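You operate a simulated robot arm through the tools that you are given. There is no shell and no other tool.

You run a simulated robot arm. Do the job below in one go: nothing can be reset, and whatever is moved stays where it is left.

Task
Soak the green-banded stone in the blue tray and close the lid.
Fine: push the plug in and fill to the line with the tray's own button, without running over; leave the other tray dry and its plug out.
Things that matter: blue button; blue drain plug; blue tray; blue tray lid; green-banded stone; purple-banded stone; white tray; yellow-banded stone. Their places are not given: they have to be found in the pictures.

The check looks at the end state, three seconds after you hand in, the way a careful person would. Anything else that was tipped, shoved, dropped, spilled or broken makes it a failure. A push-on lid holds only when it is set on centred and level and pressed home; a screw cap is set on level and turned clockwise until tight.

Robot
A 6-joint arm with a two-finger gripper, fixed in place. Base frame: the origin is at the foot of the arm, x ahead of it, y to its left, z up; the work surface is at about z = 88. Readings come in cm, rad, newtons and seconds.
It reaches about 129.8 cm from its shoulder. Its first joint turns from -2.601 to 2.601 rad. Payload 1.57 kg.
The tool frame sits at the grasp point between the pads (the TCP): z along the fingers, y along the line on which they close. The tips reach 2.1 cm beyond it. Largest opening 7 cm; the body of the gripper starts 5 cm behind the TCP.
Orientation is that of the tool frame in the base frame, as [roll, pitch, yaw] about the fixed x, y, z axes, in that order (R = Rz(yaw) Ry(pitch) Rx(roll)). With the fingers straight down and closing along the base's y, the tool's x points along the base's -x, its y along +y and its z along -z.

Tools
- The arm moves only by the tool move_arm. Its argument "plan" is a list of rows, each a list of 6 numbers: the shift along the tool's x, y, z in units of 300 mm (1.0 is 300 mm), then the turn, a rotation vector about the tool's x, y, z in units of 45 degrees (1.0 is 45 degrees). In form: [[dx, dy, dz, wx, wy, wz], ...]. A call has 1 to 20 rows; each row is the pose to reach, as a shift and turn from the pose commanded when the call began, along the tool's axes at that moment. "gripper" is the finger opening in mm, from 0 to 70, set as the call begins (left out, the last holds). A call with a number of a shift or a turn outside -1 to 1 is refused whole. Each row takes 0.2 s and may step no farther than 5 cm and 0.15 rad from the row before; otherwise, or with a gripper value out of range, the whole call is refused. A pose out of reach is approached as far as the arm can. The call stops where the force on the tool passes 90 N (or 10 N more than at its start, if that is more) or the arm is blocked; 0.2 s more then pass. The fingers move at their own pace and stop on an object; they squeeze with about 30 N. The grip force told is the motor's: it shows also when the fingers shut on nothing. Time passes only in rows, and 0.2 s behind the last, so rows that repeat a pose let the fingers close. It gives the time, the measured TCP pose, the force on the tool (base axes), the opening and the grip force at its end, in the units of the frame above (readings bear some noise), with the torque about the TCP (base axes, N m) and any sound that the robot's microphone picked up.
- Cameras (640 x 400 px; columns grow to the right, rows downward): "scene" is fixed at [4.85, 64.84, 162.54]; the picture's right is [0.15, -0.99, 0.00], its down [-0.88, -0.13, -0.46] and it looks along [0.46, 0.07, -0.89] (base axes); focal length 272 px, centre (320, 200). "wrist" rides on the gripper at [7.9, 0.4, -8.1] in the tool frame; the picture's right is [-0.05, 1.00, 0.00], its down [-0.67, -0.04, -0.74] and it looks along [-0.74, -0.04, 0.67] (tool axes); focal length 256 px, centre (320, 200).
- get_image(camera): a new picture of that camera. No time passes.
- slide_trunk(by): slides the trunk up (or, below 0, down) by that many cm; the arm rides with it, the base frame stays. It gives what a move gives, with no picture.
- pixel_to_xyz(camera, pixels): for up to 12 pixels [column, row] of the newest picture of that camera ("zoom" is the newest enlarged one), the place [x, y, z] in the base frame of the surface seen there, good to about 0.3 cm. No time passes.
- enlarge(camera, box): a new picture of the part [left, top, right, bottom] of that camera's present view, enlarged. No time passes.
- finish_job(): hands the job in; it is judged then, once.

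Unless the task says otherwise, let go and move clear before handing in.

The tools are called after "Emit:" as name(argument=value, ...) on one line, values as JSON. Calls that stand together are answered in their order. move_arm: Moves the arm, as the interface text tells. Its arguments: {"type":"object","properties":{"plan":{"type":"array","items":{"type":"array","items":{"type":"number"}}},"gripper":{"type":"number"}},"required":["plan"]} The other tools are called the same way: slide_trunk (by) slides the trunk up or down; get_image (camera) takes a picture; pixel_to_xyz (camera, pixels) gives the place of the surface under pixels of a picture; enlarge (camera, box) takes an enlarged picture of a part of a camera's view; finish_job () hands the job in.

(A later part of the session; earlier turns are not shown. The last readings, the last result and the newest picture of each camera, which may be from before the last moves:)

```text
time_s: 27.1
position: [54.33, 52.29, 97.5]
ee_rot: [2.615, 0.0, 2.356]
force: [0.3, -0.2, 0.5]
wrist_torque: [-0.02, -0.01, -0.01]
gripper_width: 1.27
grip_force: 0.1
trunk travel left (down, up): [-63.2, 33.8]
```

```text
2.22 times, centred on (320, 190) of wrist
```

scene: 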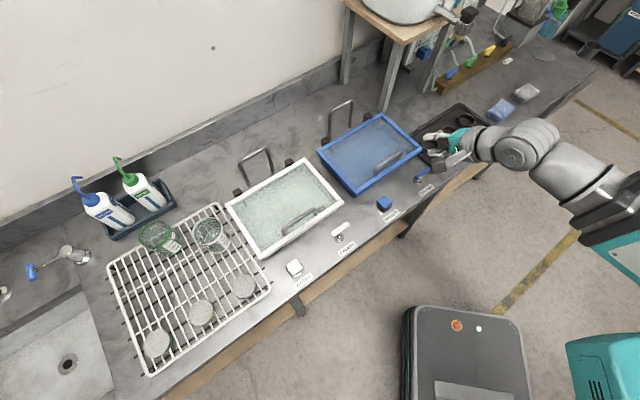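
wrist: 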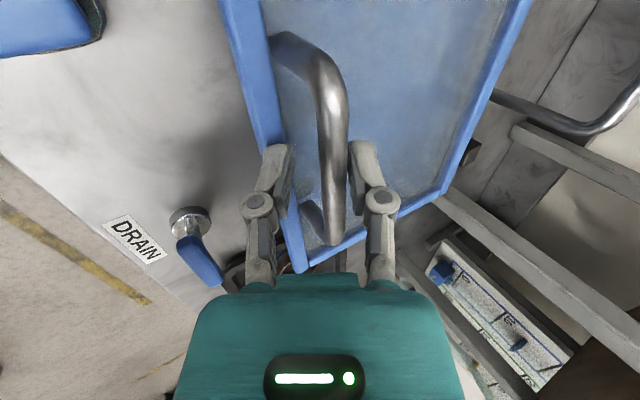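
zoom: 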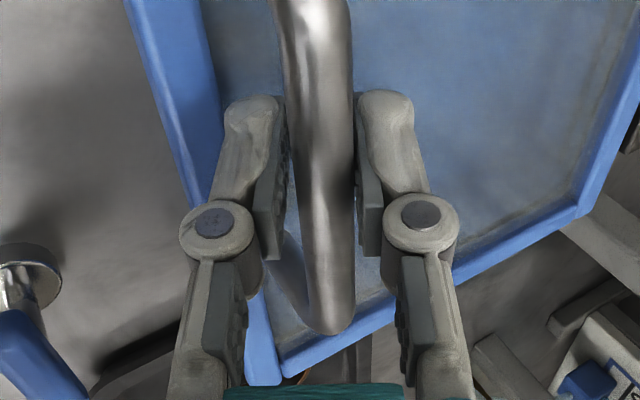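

The cage is now snug (1.27 cm) with no load. I lift 1.5 cm with the trunk and check that the lid follows.

Emit:
slide_trunk(by=1.5)

Emit:
enlarge(camera="wrist", box=[200, 60, 440, 280])

Emit:
enlarge(camera="scene", box=[310, 90, 430, 200])

```text
time_s: 27.8
position: [54.22, 52.33, 99.11]
ee_rot: [2.615, 0.001, 2.357]
force: [-1.6, -0.7, 0.6]
wrist_torque: [-0.03, 0.01, -0.05]
gripper_width: 1.41
grip_force: 0.9
trunk travel left (down, up): [-64.7, 32.3]
```

```text
1.82 times, centred on (320, 170) of wrist
```

zoom: 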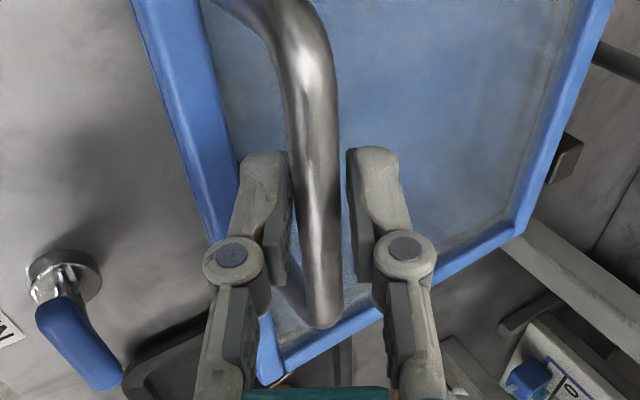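

```text
3.64 times, centred on (370, 145) of scene
```

zoom: 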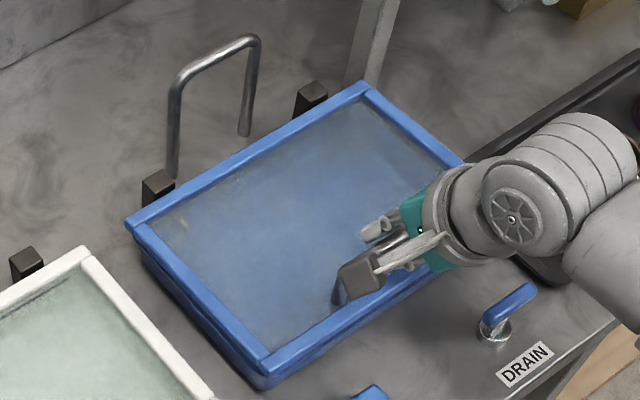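

The bar now bears on the lower finger. Continue lifting another 1.5 cm and see whether the lid rises.

Emit:
slide_trunk(by=1.2)

Emit:
enlarge(camera="wrist", box=[200, 60, 440, 280])

Emit:
enlarge(camera="scene", box=[310, 90, 430, 200])

```text
time_s: 28.4
position: [54.31, 52.31, 100.34]
ee_rot: [2.614, 0.001, 2.357]
force: [-2.1, -1.3, 0.9]
wrist_torque: [0.0, 0.03, 0.0]
gripper_width: 1.39
grip_force: 0.5
trunk travel left (down, up): [-65.9, 31.1]
```

```text
1.82 times, centred on (320, 170) of wrist
```

zoom: 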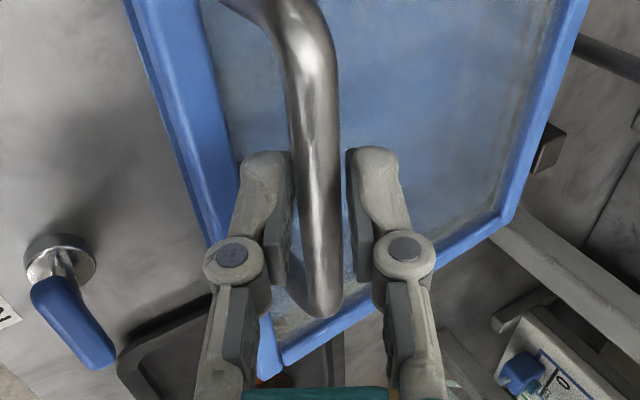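

```text
3.64 times, centred on (370, 145) of scene
```

zoom: 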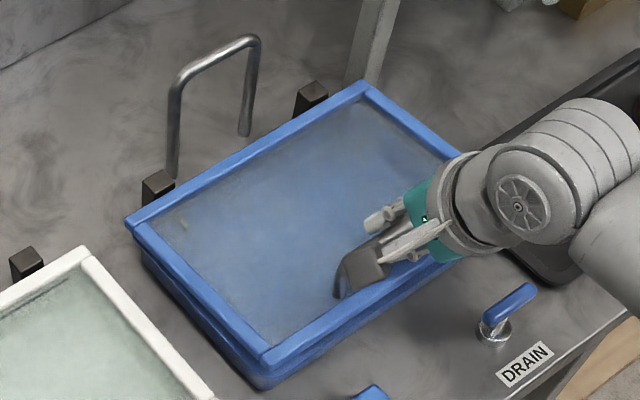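

The lid is rising (a gap opened at the front, scene zoom (260,370)) with only ~2 N. I alternate: move back 0.9 cm, then lift 1.5 cm.

Emit:
move_arm(plan=[[0, 0.013, 0.0075, 0, 0, 0], [0, 0.026, 0.015, 0, 0, 0]])

Emit:
slide_trunk(by=1.4)

Emit:
move_arm(plan=[[0, 0.0095, 0.0055, 0, 0, 0], [0, 0.019, 0.011, 0, 0, 0]])

Emit:
enlarge(camera="wrist", box=[200, 60, 440, 280])

Emit:
enlarge(camera="scene", box=[310, 90, 430, 200])

```text
time_s: 29.0
position: [54.74, 52.85, 100.41]
ee_rot: [2.615, -0.001, 2.356]
force: [-6.2, -5.1, -1.2]
wrist_torque: [-0.01, 0.06, -0.07]
gripper_width: 1.77
grip_force: 3.6
trunk travel left (down, up): [-65.9, 31.1]
```

```text
time_s: 29.6
position: [54.89, 53.06, 101.67]
ee_rot: [2.614, 0.001, 2.356]
force: [-0.2, -0.2, 0.5]
wrist_torque: [0.01, -0.01, -0.02]
gripper_width: 1.33
grip_force: 0.3
trunk travel left (down, up): [-67.3, 29.7]
```

```text
time_s: 30.2
position: [55.31, 53.29, 101.75]
ee_rot: [2.613, -0.001, 2.355]
force: [-5.2, -5.3, 4.3]
wrist_torque: [-0.18, 0.1, -0.08]
gripper_width: 1.68
grip_force: 2.5
trunk travel left (down, up): [-67.3, 29.7]
```

```text
1.82 times, centred on (320, 170) of wrist
```

zoom: 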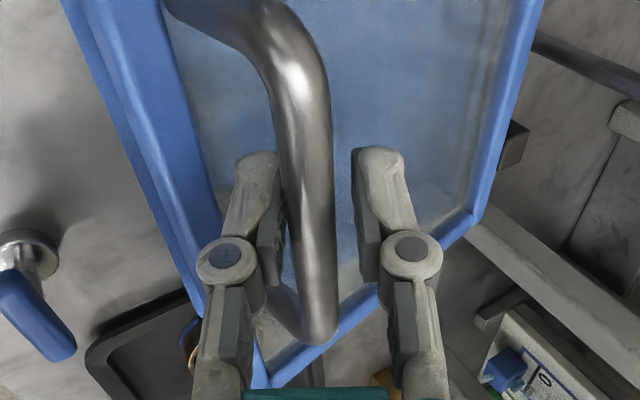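

```text
3.64 times, centred on (370, 145) of scene
```

zoom: 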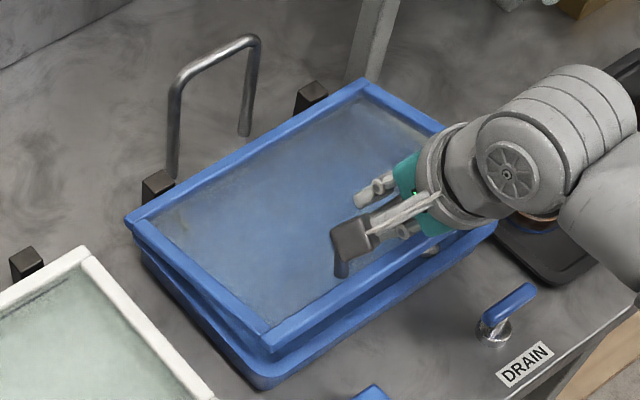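

The lid follows (~12° open). The loose fingers spread a bit under load, so I set a light squeeze (8 mm) and continue alternating lift and back moves along the arc.

Emit:
slide_trunk(by=1.3)

Emit:
move_arm(plan=[[0, 0.0145, 0.0083, 0, 0, 0], [0, 0.0289, 0.0167, 0, 0, 0]], gripper=8)

Emit:
slide_trunk(by=1.3)

Emit:
move_arm(plan=[[0, 0.0145, 0.0083, 0, 0, 0], [0, 0.0289, 0.0167, 0, 0, 0]])

Emit:
enlarge(camera="wrist", box=[200, 60, 440, 280])

Emit:
enlarge(camera="scene", box=[310, 70, 450, 200])

```text
time_s: 30.8
position: [55.39, 53.27, 102.99]
ee_rot: [2.612, 0.0, 2.357]
force: [-0.2, 0.1, -0.5]
wrist_torque: [-0.02, -0.02, -0.02]
gripper_width: 1.3
grip_force: 0.1
trunk travel left (down, up): [-68.6, 28.4]
```

```text
time_s: 31.4
position: [55.66, 53.86, 103.29]
ee_rot: [2.615, 0.001, 2.355]
force: [-19.2, -21.6, 13.3]
wrist_torque: [0.04, 0.22, -0.2]
gripper_width: 1.09
grip_force: 31.8
trunk travel left (down, up): [-68.6, 28.4]
```

```text
time_s: 32.0
position: [56.13, 54.34, 104.32]
ee_rot: [2.613, 0.001, 2.357]
force: [0.4, -0.6, 0.9]
wrist_torque: [0.01, -0.13, -0.3]
gripper_width: 1.09
grip_force: 31.9
trunk travel left (down, up): [-69.9, 27.1]
```

```text
time_s: 32.6
position: [56.48, 54.55, 104.59]
ee_rot: [2.613, 0.0, 2.356]
force: [-17.5, -18.2, 14.1]
wrist_torque: [0.11, 0.19, -0.44]
gripper_width: 1.12
grip_force: 32.7
trunk travel left (down, up): [-69.9, 27.1]
```

```text
1.82 times, centred on (320, 170) of wrist
```

zoom: 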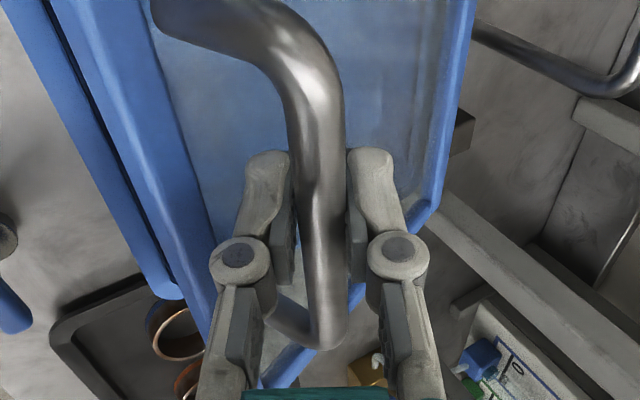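

```text
3.08 times, centred on (380, 135) of scene
```

zoom: 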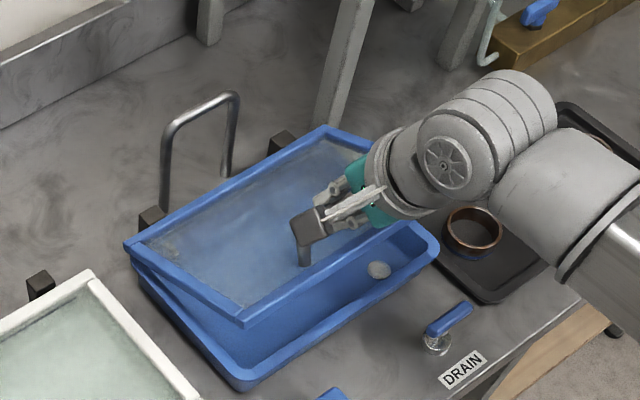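

The lid is at about 25°, following the computed arc, and the inside of the tray starts to show. Continue along the arc.

Emit:
slide_trunk(by=1.1)

Emit:
move_arm(plan=[[0, 0.0159, 0.0092, 0, 0, 0], [0, 0.0318, 0.0183, 0, 0, 0]])

Emit:
slide_trunk(by=1.1)

Emit:
move_arm(plan=[[0, 0.0159, 0.0092, 0, 0, 0], [0, 0.0318, 0.0183, 0, 0, 0]])

Emit:
slide_trunk(by=1.0)

Emit:
move_arm(plan=[[0, 0.0173, 0.01, 0, 0, 0], [0, 0.0347, 0.02, 0, 0, 0]])

Emit:
enlarge(camera="wrist", box=[200, 60, 440, 280])

Emit:
enlarge(camera="scene", box=[310, 70, 450, 200])

```text
time_s: 33.2
position: [56.86, 55.04, 105.32]
ee_rot: [2.614, 0.0, 2.355]
force: [0.6, 3.3, -1.2]
wrist_torque: [0.15, -0.06, -0.2]
gripper_width: 1.1
grip_force: 32.0
trunk travel left (down, up): [-71.0, 26.0]
```

```text
time_s: 33.8
position: [57.13, 55.32, 105.64]
ee_rot: [2.612, 0.0, 2.354]
force: [-15.0, -18.4, 14.9]
wrist_torque: [0.14, 0.15, -0.44]
gripper_width: 1.15
grip_force: 32.5
trunk travel left (down, up): [-71.0, 26.0]
```

```text
time_s: 34.4
position: [57.62, 55.89, 106.33]
ee_rot: [2.613, 0.001, 2.356]
force: [4.7, 1.8, -3.7]
wrist_torque: [-0.06, -0.23, -0.4]
gripper_width: 1.08
grip_force: 32.2
trunk travel left (down, up): [-72.1, 24.9]
```

```text
time_s: 35.0
position: [57.98, 56.24, 106.74]
ee_rot: [2.611, 0.001, 2.357]
force: [-11.5, -18.6, 16.4]
wrist_torque: [0.13, 0.12, -0.46]
gripper_width: 1.11
grip_force: 32.0
trunk travel left (down, up): [-72.1, 24.9]
```

```text
time_s: 35.6
position: [58.45, 56.68, 107.35]
ee_rot: [2.615, 0.001, 2.356]
force: [7.6, 1.3, -4.9]
wrist_torque: [0.01, -0.12, -0.36]
gripper_width: 1.07
grip_force: 31.9
trunk travel left (down, up): [-73.1, 23.9]
```

```text
time_s: 36.2
position: [58.86, 57.07, 107.83]
ee_rot: [2.613, -0.002, 2.356]
force: [-11.0, -15.7, 17.3]
wrist_torque: [0.15, 0.15, -0.46]
gripper_width: 1.09
grip_force: 31.7
trunk travel left (down, up): [-73.1, 23.9]
```

```text
1.82 times, centred on (320, 170) of wrist
```

zoom: 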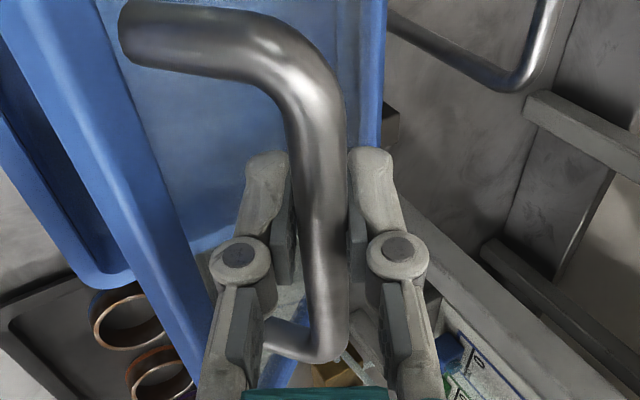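

```text
3.08 times, centred on (380, 135) of scene
```

zoom: 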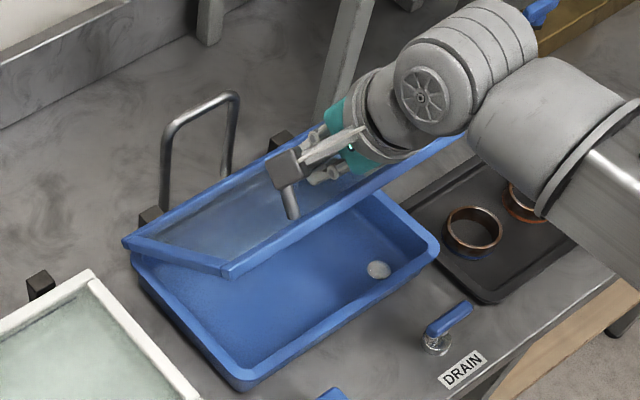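

The lid is at ~40° and my arc model fits closely. Continue to ~60°.

Emit:
slide_trunk(by=0.9)

Emit:
move_arm(plan=[[0, 0.0188, 0.0108, 0, 0, 0], [0, 0.0375, 0.0217, 0, 0, 0]])

Emit:
slide_trunk(by=0.8)

Emit:
move_arm(plan=[[0, 0.0195, 0.0112, 0, 0, 0], [0, 0.039, 0.0225, 0, 0, 0]])

Emit:
slide_trunk(by=0.7)

Emit:
move_arm(plan=[[0, 0.0203, 0.0117, 0, 0, 0], [0, 0.0405, 0.0233, 0, 0, 0]])

Emit:
slide_trunk(by=0.6)

Emit:
move_arm(plan=[[0, 0.0203, 0.0117, 0, 0, 0], [0, 0.0405, 0.0233, 0, 0, 0]])

Emit:
enlarge(camera="wrist", box=[200, 60, 440, 280])

Emit:
enlarge(camera="scene", box=[310, 50, 450, 200])

```text
time_s: 36.8
position: [59.34, 57.52, 108.24]
ee_rot: [2.615, 0.0, 2.355]
force: [5.2, 2.6, -6.0]
wrist_torque: [0.08, -0.07, -0.31]
gripper_width: 1.07
grip_force: 32.1
trunk travel left (down, up): [-74.0, 23.0]
```

```text
time_s: 37.4
position: [59.85, 57.98, 108.66]
ee_rot: [2.615, 0.001, 2.357]
force: [-9.8, -14.7, 17.2]
wrist_torque: [0.13, 0.19, -0.4]
gripper_width: 1.1
grip_force: 32.0
trunk travel left (down, up): [-74.0, 23.0]
```

```text
time_s: 37.9
position: [60.15, 58.54, 109.07]
ee_rot: [2.613, 0.0, 2.356]
force: [6.0, 1.4, -6.3]
wrist_torque: [-0.02, -0.18, -0.4]
gripper_width: 1.04
grip_force: 32.6
trunk travel left (down, up): [-74.8, 22.2]
```

```text
time_s: 38.5
position: [60.78, 58.93, 109.52]
ee_rot: [2.612, 0.0, 2.356]
force: [-9.0, -13.2, 18.9]
wrist_torque: [0.09, 0.06, -0.26]
gripper_width: 1.08
grip_force: 31.9
trunk travel left (down, up): [-74.8, 22.2]
```

```text
time_s: 39.1
position: [61.21, 59.43, 109.68]
ee_rot: [2.614, 0.0, 2.358]
force: [3.9, 0.8, -5.0]
wrist_torque: [0.03, -0.04, -0.31]
gripper_width: 1.08
grip_force: 32.3
trunk travel left (down, up): [-75.5, 21.5]
```

```text
time_s: 39.7
position: [61.82, 59.89, 110.27]
ee_rot: [2.611, 0.0, 2.357]
force: [-6.8, -11.8, 20.9]
wrist_torque: [0.12, 0.13, -0.46]
gripper_width: 1.06
grip_force: 32.2
trunk travel left (down, up): [-75.5, 21.5]
```

```text
time_s: 40.2
position: [62.1, 60.25, 110.36]
ee_rot: [2.614, -0.001, 2.355]
force: [3.5, -0.3, -4.7]
wrist_torque: [-0.01, -0.06, -0.32]
gripper_width: 1.06
grip_force: 32.0
trunk travel left (down, up): [-76.1, 20.9]
```

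```text
time_s: 40.8
position: [62.73, 61.06, 110.92]
ee_rot: [2.611, 0.001, 2.355]
force: [-3.9, -12.1, 21.6]
wrist_torque: [0.07, 0.04, -0.28]
gripper_width: 1.05
grip_force: 31.6
trunk travel left (down, up): [-76.1, 20.9]
```

```text
1.82 times, centred on (320, 170) of wrist
```

zoom: 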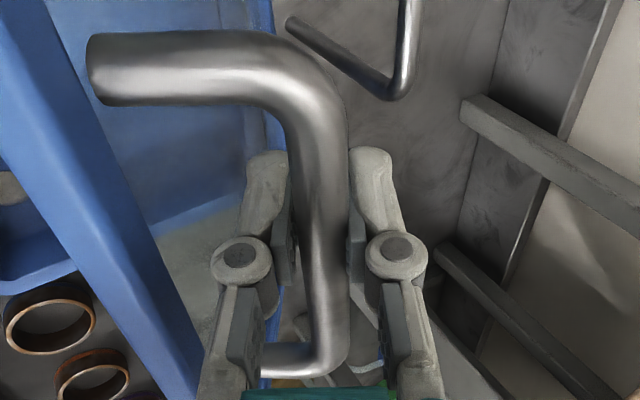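

```text
2.67 times, centred on (380, 125) of scene
```

zoom: 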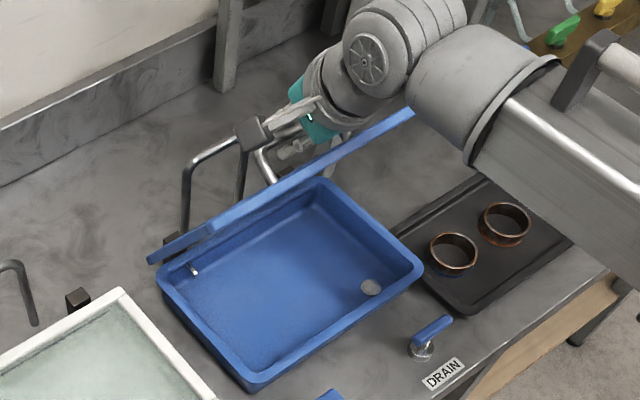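

The lid is at ~60°. Before going further I check clearances between the forearm and the stand/tap at upper right.

Emit:
get_image(camera="scene")

Emit:
pixel_to_xyz(camera="scene", pixels=[[440, 90], [460, 115], [430, 60], [410, 75], [480, 70], [520, 120], [470, 15], [450, 8], [440, 20], [425, 35], [400, 20], [560, 120]])

```text
taken
```

scene: 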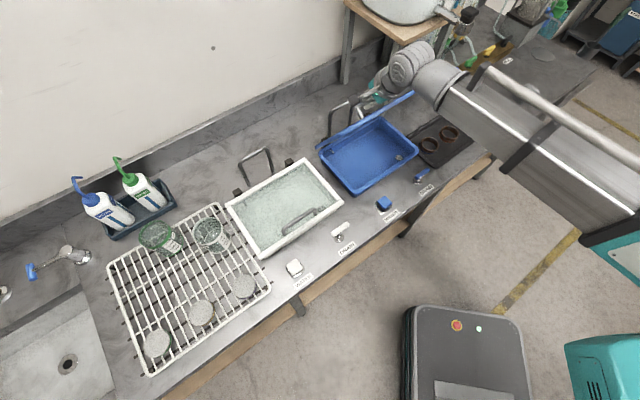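

```text
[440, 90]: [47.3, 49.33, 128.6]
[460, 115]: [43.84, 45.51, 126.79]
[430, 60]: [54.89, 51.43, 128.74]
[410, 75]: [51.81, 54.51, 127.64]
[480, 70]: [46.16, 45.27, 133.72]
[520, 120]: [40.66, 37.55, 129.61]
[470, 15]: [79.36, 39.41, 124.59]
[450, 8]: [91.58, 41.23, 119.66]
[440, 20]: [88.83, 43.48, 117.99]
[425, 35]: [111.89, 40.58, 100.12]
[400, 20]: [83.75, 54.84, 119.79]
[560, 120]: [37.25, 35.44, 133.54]
```

Forearm runs along a≈0, about 20 cm from the tap and stand, so it's safe. I'll loosen slightly (16 mm cage) and keep pulling back while turning the tool toward vertical.

Emit:
move_arm(plan=[[0, 0.0212, 0.0299, 0.067, 0, 0], [0, 0.0444, 0.0564, 0.122, 0, 0], [0, 0.0681, 0.082, 0.178, 0, 0]], gripper=15)

Emit:
slide_trunk(by=1.3)

Emit:
enlarge(camera="wrist", box=[200, 60, 440, 280])

Emit:
enlarge(camera="scene", box=[310, 50, 450, 200])

```text
time_s: 41.6
position: [65.04, 63.45, 109.36]
ee_rot: [2.755, -0.001, 2.357]
force: [0.3, -0.8, -1.0]
wrist_torque: [0.06, -0.03, -0.01]
gripper_width: 1.52
grip_force: 0.4
trunk travel left (down, up): [-76.1, 20.9]
```

```text
time_s: 42.2
position: [65.21, 63.53, 110.57]
ee_rot: [2.756, -0.002, 2.356]
force: [1.7, 2.5, -11.9]
wrist_torque: [0.14, -0.09, -0.01]
gripper_width: 1.63
grip_force: 1.3
trunk travel left (down, up): [-77.4, 19.6]
```

```text
1.82 times, centred on (320, 170) of wrist
```

zoom: 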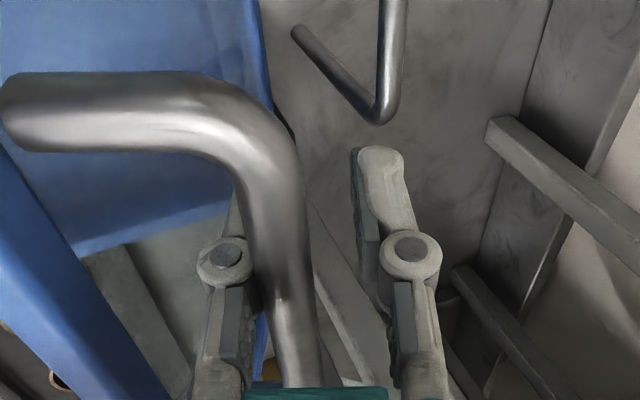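

```text
2.67 times, centred on (380, 125) of scene
```

zoom: 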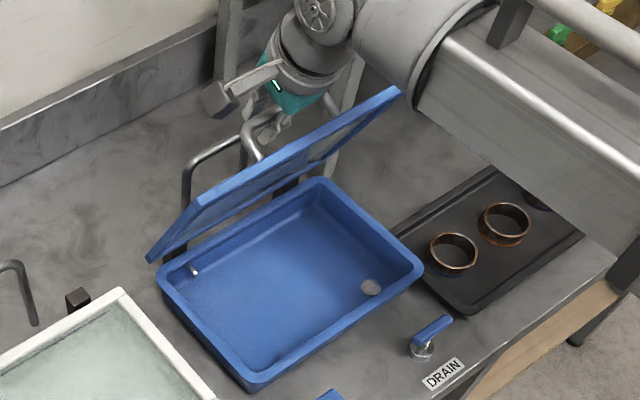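

The lid is at about 70°. Continue pulling back 5.4 cm while turning the tool to −12°, which takes the lid to about vertical.

Emit:
move_arm(plan=[[0, 0.0395, 0.0268, 0.058, 0, 0], [0, 0.0797, 0.0518, 0.113, 0, 0], [0, 0.1171, 0.0749, 0.169, 0, 0], [0, 0.155, 0.0967, 0.224, 0, 0]])

Emit:
get_image(camera="wrist")

Emit:
enlarge(camera="scene", box=[310, 50, 450, 200])

```text
time_s: 43.2
position: [68.96, 67.18, 109.66]
ee_rot: [2.931, 0.0, 2.357]
force: [0.0, -1.5, 0.0]
wrist_torque: [0.0, 0.03, 0.01]
gripper_width: 1.51
grip_force: 0.1
trunk travel left (down, up): [-77.4, 19.6]
```

```text
taken
```

wrist: 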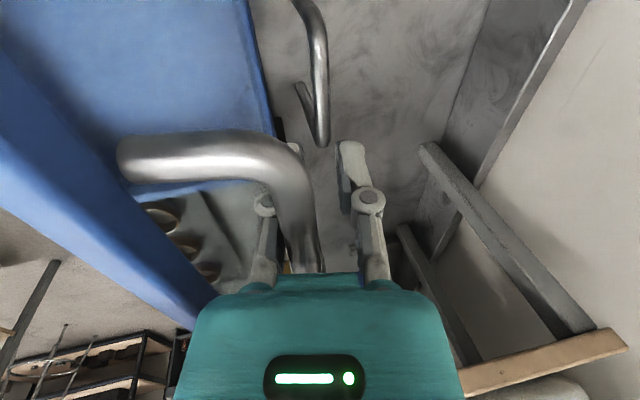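

```text
2.67 times, centred on (380, 125) of scene
```

zoom: 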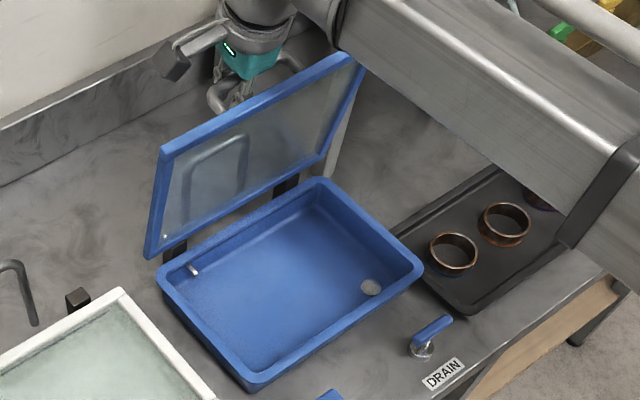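

The lid is now near vertical. Continue 3.3 cm further back so it tips past vertical toward its arch stop.

Emit:
move_arm(plan=[[0, 0.035, 0.0116, 0.046, 0, 0], [0, 0.0702, 0.0225, 0.09, 0, 0], [0, 0.1055, 0.0328, 0.135, 0, 0]])

Emit:
get_image(camera="wrist")

Emit:
enlarge(camera="scene", box=[310, 30, 450, 180])

```text
time_s: 44.0
position: [71.41, 69.55, 109.4]
ee_rot: [3.035, 0.0, 2.357]
force: [0.1, 1.3, 0.0]
wrist_torque: [0.05, 0.01, 0.01]
gripper_width: 1.55
grip_force: 0.1
trunk travel left (down, up): [-77.4, 19.6]
```

```text
taken
```

wrist: 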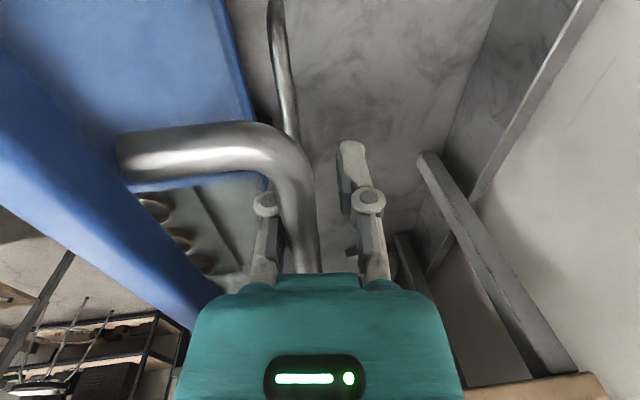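

```text
2.67 times, centred on (380, 105) of scene
```

zoom: 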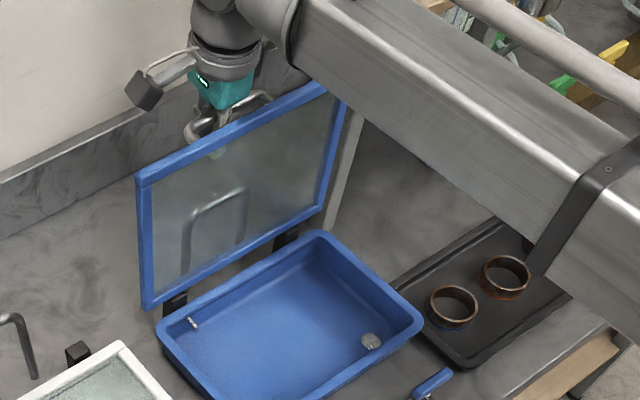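

The lid is at about 100°. I check the distance to the backsplash before following the lid down to its stop.

Emit:
pixel_to_xyz(camera="zoom", pixels=[[100, 150], [60, 175], [100, 130], [215, 190], [190, 240], [145, 85], [230, 110], [215, 135], [250, 95], [160, 170], [335, 85], [150, 300]])

```text
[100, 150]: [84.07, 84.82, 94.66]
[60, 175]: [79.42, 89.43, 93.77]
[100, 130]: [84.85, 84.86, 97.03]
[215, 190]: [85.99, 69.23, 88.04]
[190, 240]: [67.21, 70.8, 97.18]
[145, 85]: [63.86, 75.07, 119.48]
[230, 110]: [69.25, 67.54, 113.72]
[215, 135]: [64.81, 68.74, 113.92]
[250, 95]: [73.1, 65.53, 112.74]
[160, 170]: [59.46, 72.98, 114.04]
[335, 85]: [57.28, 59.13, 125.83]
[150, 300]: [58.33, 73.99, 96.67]
```

The backsplash is at b≈119, leaving ample room. Follow back 2.4 cm, then lower a little with the bar.

Emit:
move_arm(plan=[[0, 0.0396, 0.0062, 0.047, 0, 0], [0, 0.0792, 0.0115, 0.091, 0, 0]])

Emit:
slide_trunk(by=-1)

Emit:
get_image(camera="wrist")

Emit:
enlarge(camera="scene", box=[310, 30, 450, 180])

```text
time_s: 44.6
position: [72.99, 71.23, 109.28]
ee_rot: [3.109, -0.001, 2.356]
force: [0.1, -0.5, -1.0]
wrist_torque: [0.05, 0.0, 0.02]
gripper_width: 1.57
grip_force: 0.9
trunk travel left (down, up): [-77.4, 19.6]
```

```text
time_s: 45.2
position: [73.1, 71.37, 108.21]
ee_rot: [3.109, 0.001, 2.356]
force: [-0.3, -0.5, 0.4]
wrist_torque: [0.03, 0.01, 0.0]
gripper_width: 1.51
grip_force: 0.1
trunk travel left (down, up): [-76.4, 20.6]
```

```text
taken
```

wrist: 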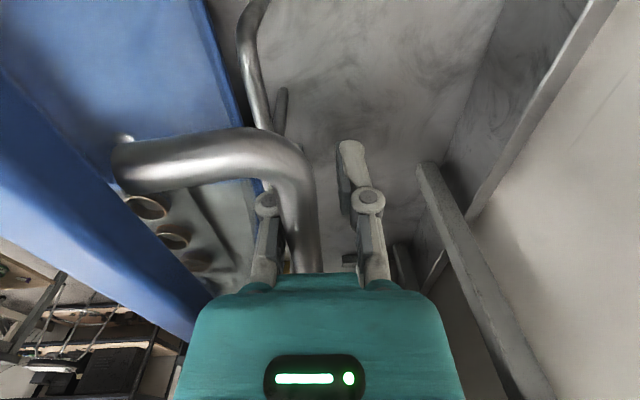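

```text
2.67 times, centred on (380, 105) of scene
```

zoom: 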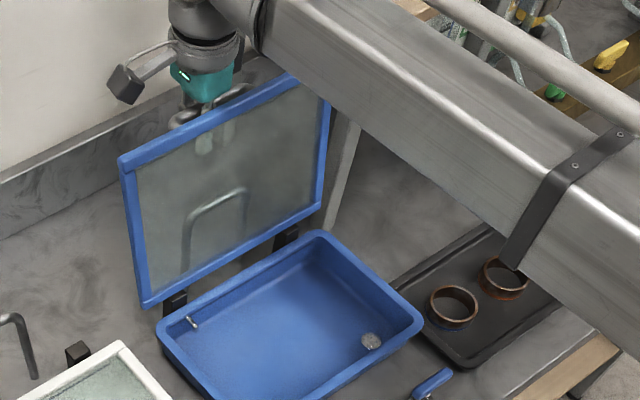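

At ~110°. One more step: back 2.2 cm and down 1.7 cm.

Emit:
move_arm(plan=[[0, 0.0366, 0.0013, 0.04, 0, 0], [0, 0.0733, 0.0025, 0.08, 0, 0]])

Emit:
slide_trunk(by=-1.5)

Emit:
get_image(camera="wrist")

Emit:
enlarge(camera="scene", box=[310, 30, 450, 180])

```text
time_s: 45.8
position: [74.01, 72.14, 108.68]
ee_rot: [-3.108, 0.001, 2.356]
force: [-35.7, -36.3, -13.3]
wrist_torque: [1.37, -0.97, -0.34]
gripper_width: 3.9
grip_force: 16.2
trunk travel left (down, up): [-76.4, 20.6]
```

```text
time_s: 46.5
position: [73.79, 72.05, 107.68]
ee_rot: [-3.111, 0.001, 2.355]
force: [-29.7, -29.0, 45.3]
wrist_torque: [0.35, -0.51, -0.22]
gripper_width: 3.97
grip_force: 12.0
trunk travel left (down, up): [-74.9, 22.1]
```

```text
taken
```

wrist: 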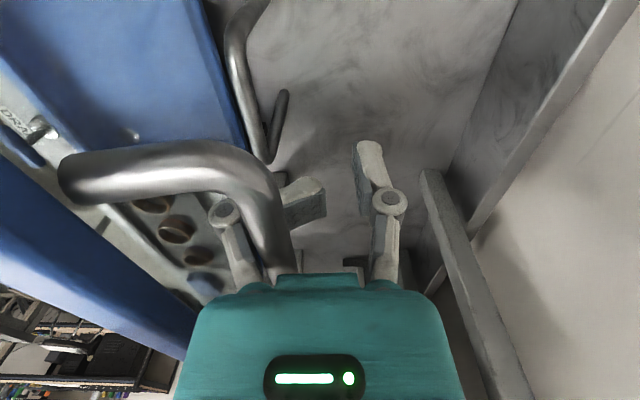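

```text
2.67 times, centred on (380, 105) of scene
```

zoom: 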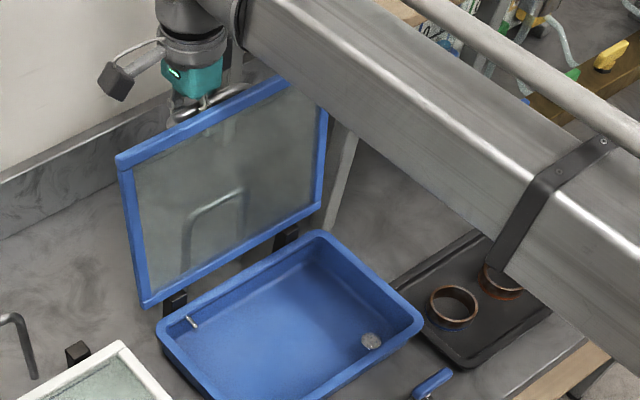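

The lid is against its stop (50 N back-force, fingers spread to 3.9 cm). I back off immediately: up 1.5 cm, then forward 1.8 cm.

Emit:
slide_trunk(by=1.5)

Emit:
move_arm(plan=[[0, -0.03, 0, 0, 0, 0], [0, -0.06, 0, 0, 0, 0]])

Emit:
get_image(camera="wrist")

Emit:
enlarge(camera="scene", box=[310, 30, 450, 180])

```text
time_s: 47.1
position: [74.17, 72.28, 108.65]
ee_rot: [-3.104, -0.001, 2.358]
force: [-42.5, -40.9, -17.7]
wrist_torque: [1.68, -0.75, 0.18]
gripper_width: 4.74
grip_force: 21.6
trunk travel left (down, up): [-76.4, 20.6]
```

```text
time_s: 47.7
position: [73.45, 71.67, 108.28]
ee_rot: [-3.115, 0.001, 2.355]
force: [0.1, 0.2, -0.3]
wrist_torque: [0.02, -0.03, -0.02]
gripper_width: 2.09
grip_force: 0.3
trunk travel left (down, up): [-76.4, 20.6]
```

```text
taken
```

wrist: 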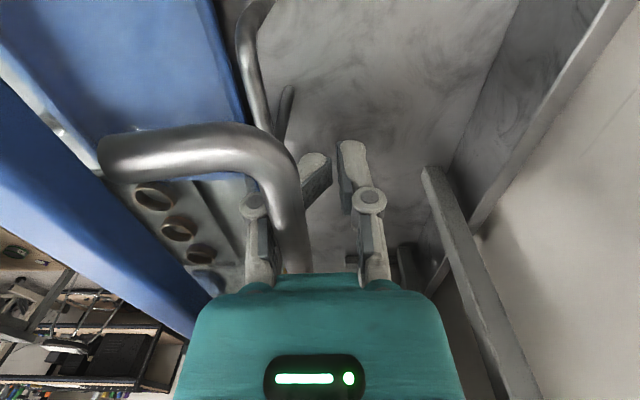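

```text
2.67 times, centred on (380, 105) of scene
```

zoom: 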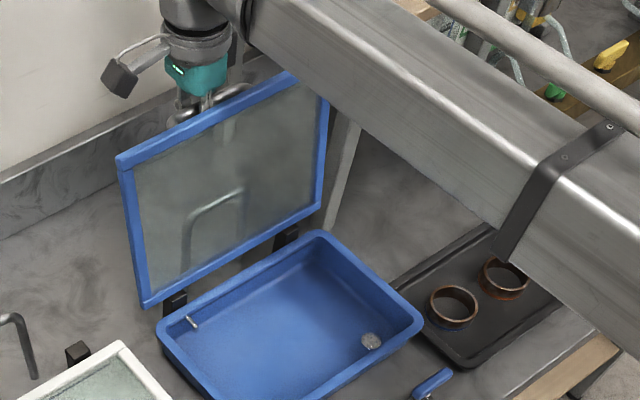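

Forces are zero, but the front finger's tip link is bent under the bar (wrist (315,170)). I shift forward another 0.8 cm to unload it and look.

Emit:
move_arm(plan=[[0, -0.014, 0, 0, 0, 0], [0, -0.027, 0, 0, 0, 0]], gripper=22)

Emit:
get_image(camera="wrist")

```text
time_s: 48.3
position: [72.55, 70.9, 108.29]
ee_rot: [-3.112, 0.0, 2.357]
force: [-0.8, 0.5, 0.2]
wrist_torque: [0.02, -0.02, 0.0]
gripper_width: 2.37
grip_force: 0.2
trunk travel left (down, up): [-76.4, 20.6]
```

```text
taken
```

wrist: 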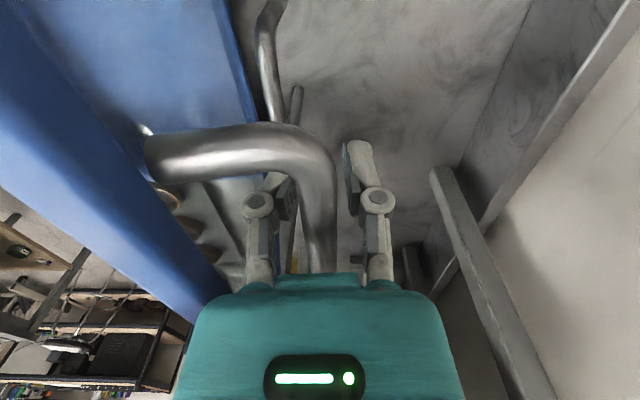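

The fingers are straight again and clear on both sides of the bar; the lid stays leaning open. I raise straight up 8 cm to leave the bar.

Emit:
slide_trunk(by=8)

Emit:
get_image(camera="scene")

Emit:
get_image(camera="wrist")

```text
time_s: 49.5
position: [72.8, 70.91, 116.21]
ee_rot: [-3.113, 0.0, 2.356]
force: [-0.3, 0.2, 0.3]
wrist_torque: [0.0, -0.03, 0.01]
gripper_width: 2.21
grip_force: 0.0
trunk travel left (down, up): [-84.4, 12.6]
```

```text
taken
```

scene: 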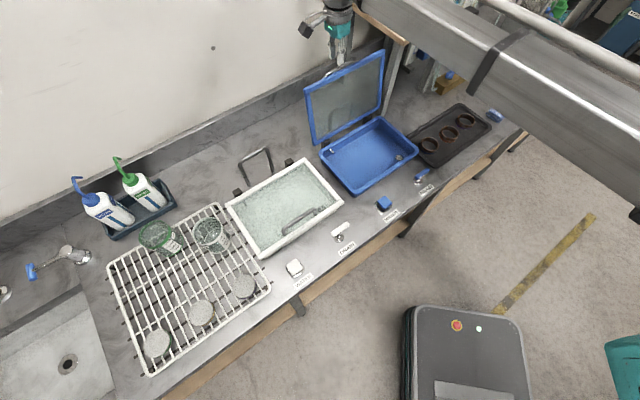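

```text
taken
```

wrist: 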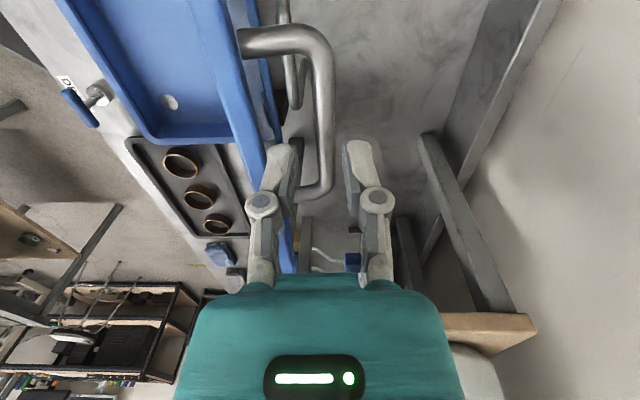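

The lid stays open on its own. Now look inside the blue tray for the fill line and drain.

Emit:
enlarge(camera="scene", box=[310, 105, 430, 205])

Emit:
enlarge(camera="scene", box=[315, 120, 375, 170])

Emit:
enlarge(camera="scene", box=[365, 110, 425, 160])

```text
4.00 times, centred on (370, 155) of scene
```

zoom: 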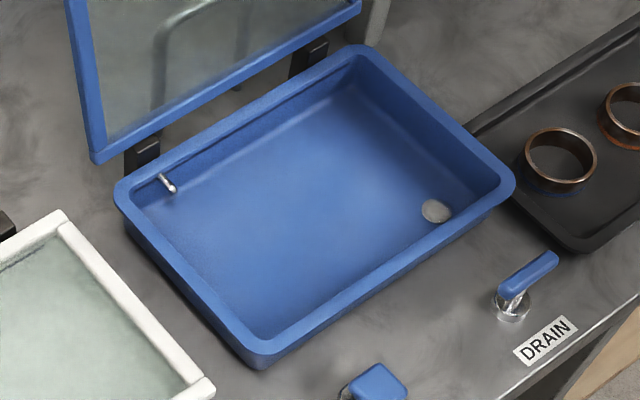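

```text
8.00 times, centred on (345, 145) of scene
```

zoom: 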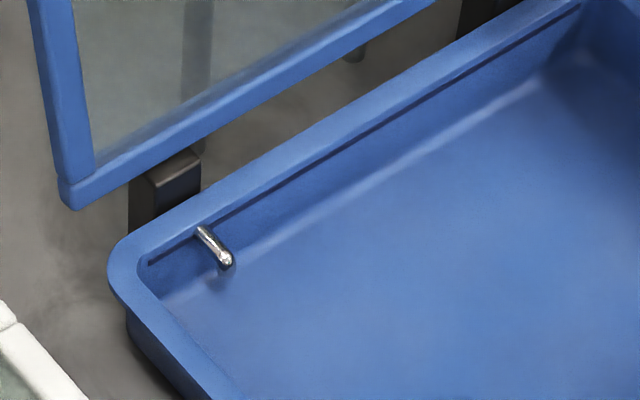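

```text
8.00 times, centred on (395, 135) of scene
```

zoom: 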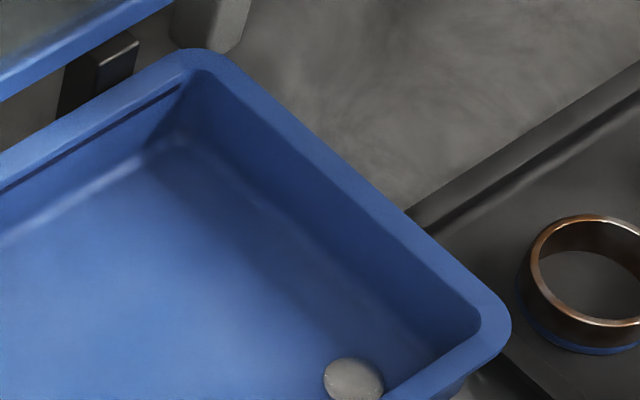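

A dark fill line runs along the back wall just below the rim. I measure line, rim and floor heights.

Emit:
enlarge(camera="scene", box=[310, 105, 430, 205])

Emit:
pixel_to_xyz(camera="zoom", pixels=[[123, 190], [262, 352], [505, 185], [355, 52], [250, 128], [255, 131], [260, 145], [320, 220], [435, 210], [168, 183], [230, 320], [320, 90]])

```text
4.00 times, centred on (370, 155) of scene
```

zoom: 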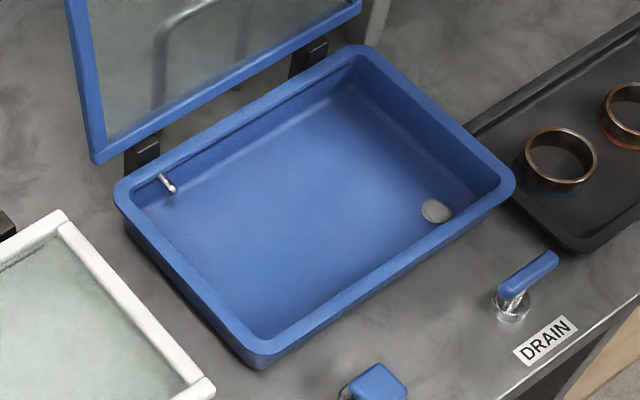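

```text
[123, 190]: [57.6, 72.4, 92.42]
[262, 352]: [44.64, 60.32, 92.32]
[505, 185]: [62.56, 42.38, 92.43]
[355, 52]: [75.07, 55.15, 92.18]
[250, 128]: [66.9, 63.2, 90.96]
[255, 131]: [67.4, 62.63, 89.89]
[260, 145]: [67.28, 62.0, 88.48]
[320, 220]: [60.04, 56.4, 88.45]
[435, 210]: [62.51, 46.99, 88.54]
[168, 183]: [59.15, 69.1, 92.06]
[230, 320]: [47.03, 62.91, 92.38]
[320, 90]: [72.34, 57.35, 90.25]
```

Rim z≈92.35, floor ≈88.5, fill line ≈90.7. Before travelling to the stone I check heights of bottles, beakers and the sink tap that the arm might pass.

Emit:
pixel_to_xyz(camera="scene", pixels=[[78, 182], [118, 160], [105, 205], [140, 185], [155, 228], [208, 220], [225, 238], [68, 250], [150, 45], [40, 170], [205, 200], [110, 265]])

```text
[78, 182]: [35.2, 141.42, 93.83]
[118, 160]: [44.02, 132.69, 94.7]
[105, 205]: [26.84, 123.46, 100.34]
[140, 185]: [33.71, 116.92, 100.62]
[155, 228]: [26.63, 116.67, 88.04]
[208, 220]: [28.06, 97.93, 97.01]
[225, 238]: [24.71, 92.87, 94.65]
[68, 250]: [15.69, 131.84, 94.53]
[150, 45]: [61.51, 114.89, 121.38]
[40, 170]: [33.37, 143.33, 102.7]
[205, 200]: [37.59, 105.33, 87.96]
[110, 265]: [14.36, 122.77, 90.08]
```

Beakers reach ~97 and bottles ~105, so tips at z≈114 clear everything. I first pull the arm straight forward (b→72), correcting the small tilt, then travel along the counter to the stone.

Emit:
move_arm(plan=[[0, -0.16, 0, -0.018, 0, 0], [0, -0.32, 0, -0.036, 0, 0], [0, -0.48, 0, -0.036, 0, 0], [0, -0.64, 0, -0.036, 0, 0], [0, -0.8, 0, -0.036, 0, 0], [0, -0.96, 0, -0.036, 0, 0]], gripper=70)

Emit:
get_image(camera="scene")

```text
time_s: 50.9
position: [52.18, 50.59, 116.31]
ee_rot: [-3.142, 0.0, 2.357]
force: [-0.7, -0.2, 0.6]
wrist_torque: [-0.01, 0.0, 0.02]
gripper_width: 7.0
grip_force: 0.0
out of reach, approached as far as the arm can: row 2, 3, 4, 5, 6
trunk travel left (down, up): [-84.4, 12.6]
```

```text
taken
```

scene: 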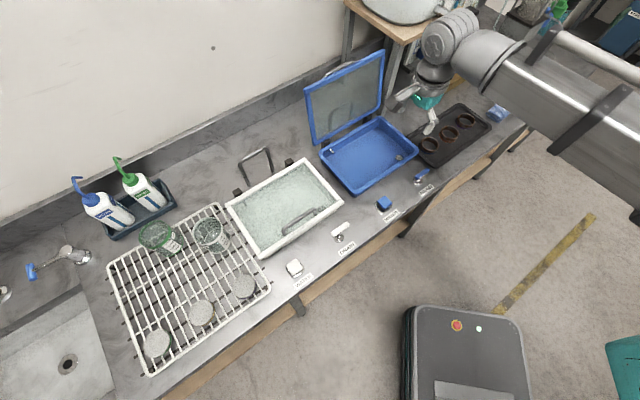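

Now travel along −u (tool +x) toward the stone in three calls at tip height ≈114.

Emit:
move_arm(plan=[[0.165, -0.008, 0, 0, 0, 0], [0.33, -0.016, 0, 0, 0, 0], [0.495, -0.024, 0, 0, 0, 0], [0.66, -0.032, 0, 0, 0, 0], [0.825, -0.04, 0, 0, 0, 0], [0.99, -0.049, 0, 0, 0, 0]])

Emit:
move_arm(plan=[[0.165, 0, 0, 0, 0, 0], [0.33, 0, 0, 0, 0, 0], [0.495, 0, 0, 0, 0, 0], [0.66, 0, 0, 0, 0, 0], [0.825, 0, 0, 0, 0, 0], [0.99, 0, 0, 0, 0, 0]])

Emit:
get_image(camera="scene")

```text
time_s: 52.3
position: [30.09, 70.59, 116.36]
ee_rot: [-3.139, 0.0, 2.356]
force: [-0.2, -0.3, -0.4]
wrist_torque: [-0.01, -0.04, -0.01]
gripper_width: 6.98
grip_force: 0.0
trunk travel left (down, up): [-84.4, 12.6]
```

```text
time_s: 53.7
position: [9.15, 91.77, 116.3]
ee_rot: [-3.141, 0.0, 2.355]
force: [-0.4, 0.0, 0.5]
wrist_torque: [-0.01, -0.01, 0.01]
gripper_width: 7.02
grip_force: 0.0
trunk travel left (down, up): [-84.4, 12.6]
```

```text
taken
```

scene: 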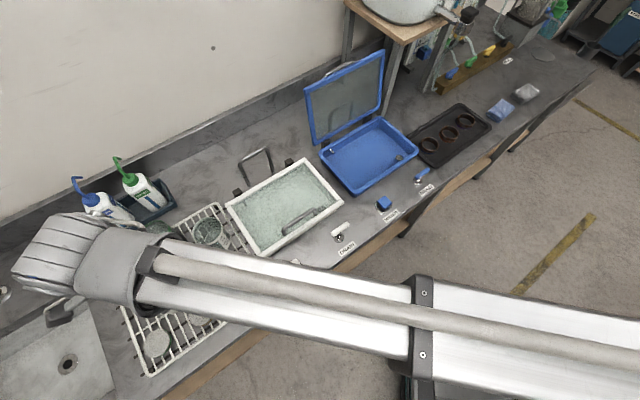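

TCP now at (9.2, 91.8). Move the last ~14.5 cm and use the wrist camera to centre on the stone.

Emit:
move_arm(plan=[[0.16, 0, 0, 0, 0, 0], [0.32, 0, 0, 0, 0, 0], [0.483, -0.005, 0, 0, 0, 0]])

Emit:
get_image(camera="wrist")

Emit:
get_image(camera="scene")

```text
time_s: 54.5
position: [-1.13, 101.69, 116.26]
ee_rot: [-3.141, 0.003, 2.355]
force: [-1.2, 0.7, -0.4]
wrist_torque: [0.0, 0.0, -0.03]
gripper_width: 7.0
grip_force: 0.0
trunk travel left (down, up): [-84.4, 12.6]
```

```text
taken
```

wrist: 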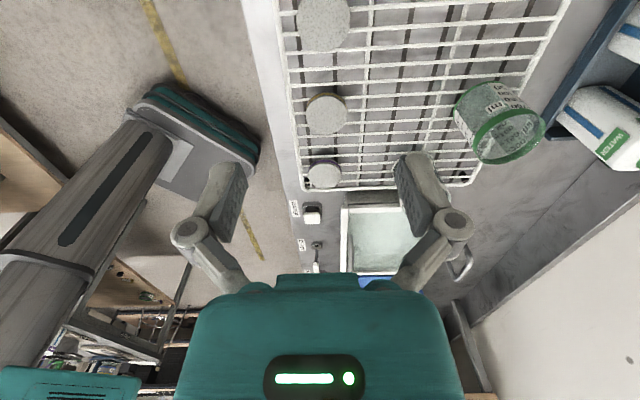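

```text
taken
```

scene: 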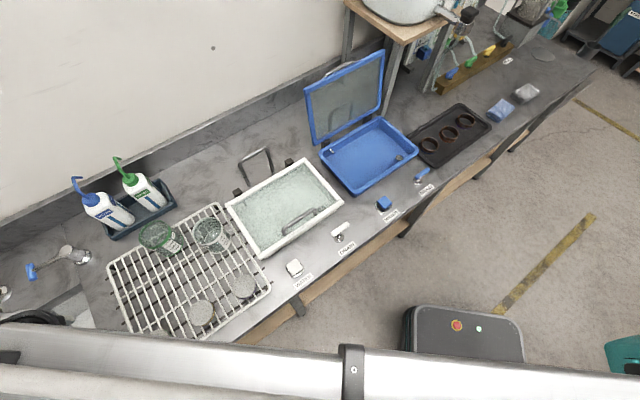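

Wrist view shows the stones at (323,22), (326,113), (325,173). I measure the nearest (green) one.

Emit:
pixel_to_xyz(camera="wrist", pixels=[[323, 22], [300, 22], [347, 22], [323, 45], [323, 5], [326, 113], [325, 173]])

Emit:
enlarge(camera="wrist", box=[260, 0, 400, 100])

```text
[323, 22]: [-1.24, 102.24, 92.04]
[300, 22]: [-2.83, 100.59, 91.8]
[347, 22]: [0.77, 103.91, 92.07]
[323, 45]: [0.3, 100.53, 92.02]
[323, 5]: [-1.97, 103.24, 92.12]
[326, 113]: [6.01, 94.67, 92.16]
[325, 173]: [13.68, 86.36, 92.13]
```

```text
4.00 times, centred on (330, 50) of wrist
```

zoom: 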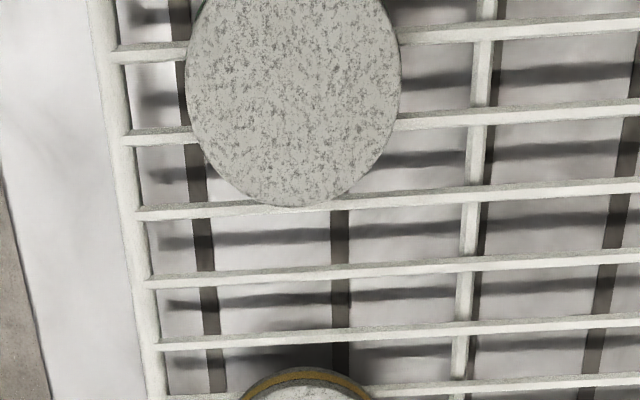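

The green stone's centre is about a=−73.0, b=71.4 (5.55 cm across). I shift 0.3 cm and lower to z≈99 for a check.

Emit:
move_arm(plan=[[0.008, 0.01, 0, 0, 0, 0], [0.008, 0.01, 0, 0, 0, 0]])

Emit:
slide_trunk(by=-17)

Emit:
get_image(camera="wrist")

Emit:
get_image(camera="scene")

```text
time_s: 55.1
position: [-0.98, 102.0, 116.34]
ee_rot: [-3.14, -0.001, 2.356]
force: [-0.9, -0.3, 0.5]
wrist_torque: [-0.03, 0.0, 0.0]
gripper_width: 7.02
grip_force: 0.1
trunk travel left (down, up): [-84.4, 12.6]
```

```text
time_s: 57.0
position: [-1.05, 102.05, 99.28]
ee_rot: [-3.141, -0.002, 2.357]
force: [0.0, 0.0, 0.9]
wrist_torque: [-0.02, 0.02, -0.01]
gripper_width: 6.99
grip_force: 0.1
trunk travel left (down, up): [-67.4, 29.6]
```

```text
taken
```

wrist: 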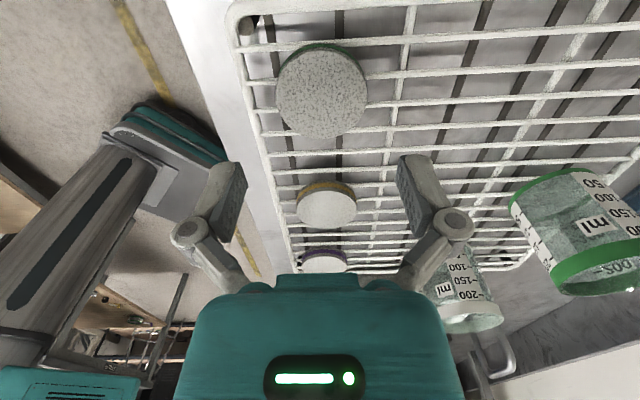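

```text
taken
```

scene: 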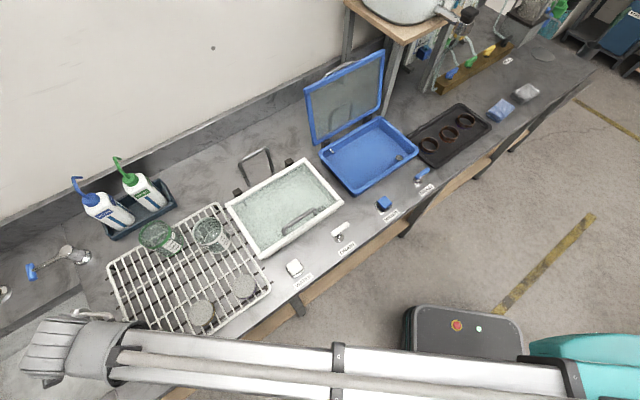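

All clear. I re-measure the green stone in this closer view before descending.

Emit:
pixel_to_xyz(camera="wrist", pixels=[[321, 95], [280, 95], [363, 95], [321, 132], [321, 60], [300, 115], [345, 115]])

Emit:
enlarge(camera="wrist", box=[240, 20, 420, 150])

```text
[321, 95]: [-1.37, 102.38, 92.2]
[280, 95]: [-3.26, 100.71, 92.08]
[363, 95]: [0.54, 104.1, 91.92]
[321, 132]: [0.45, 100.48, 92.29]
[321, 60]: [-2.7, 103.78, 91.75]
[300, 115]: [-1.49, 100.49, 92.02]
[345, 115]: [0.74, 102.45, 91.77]
```

```text
3.08 times, centred on (330, 85) of wrist
```

zoom: 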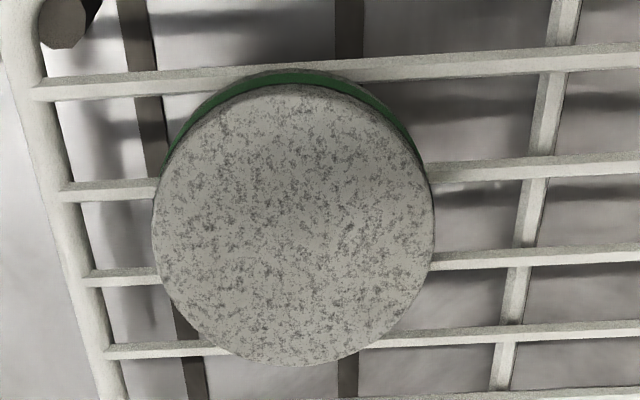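

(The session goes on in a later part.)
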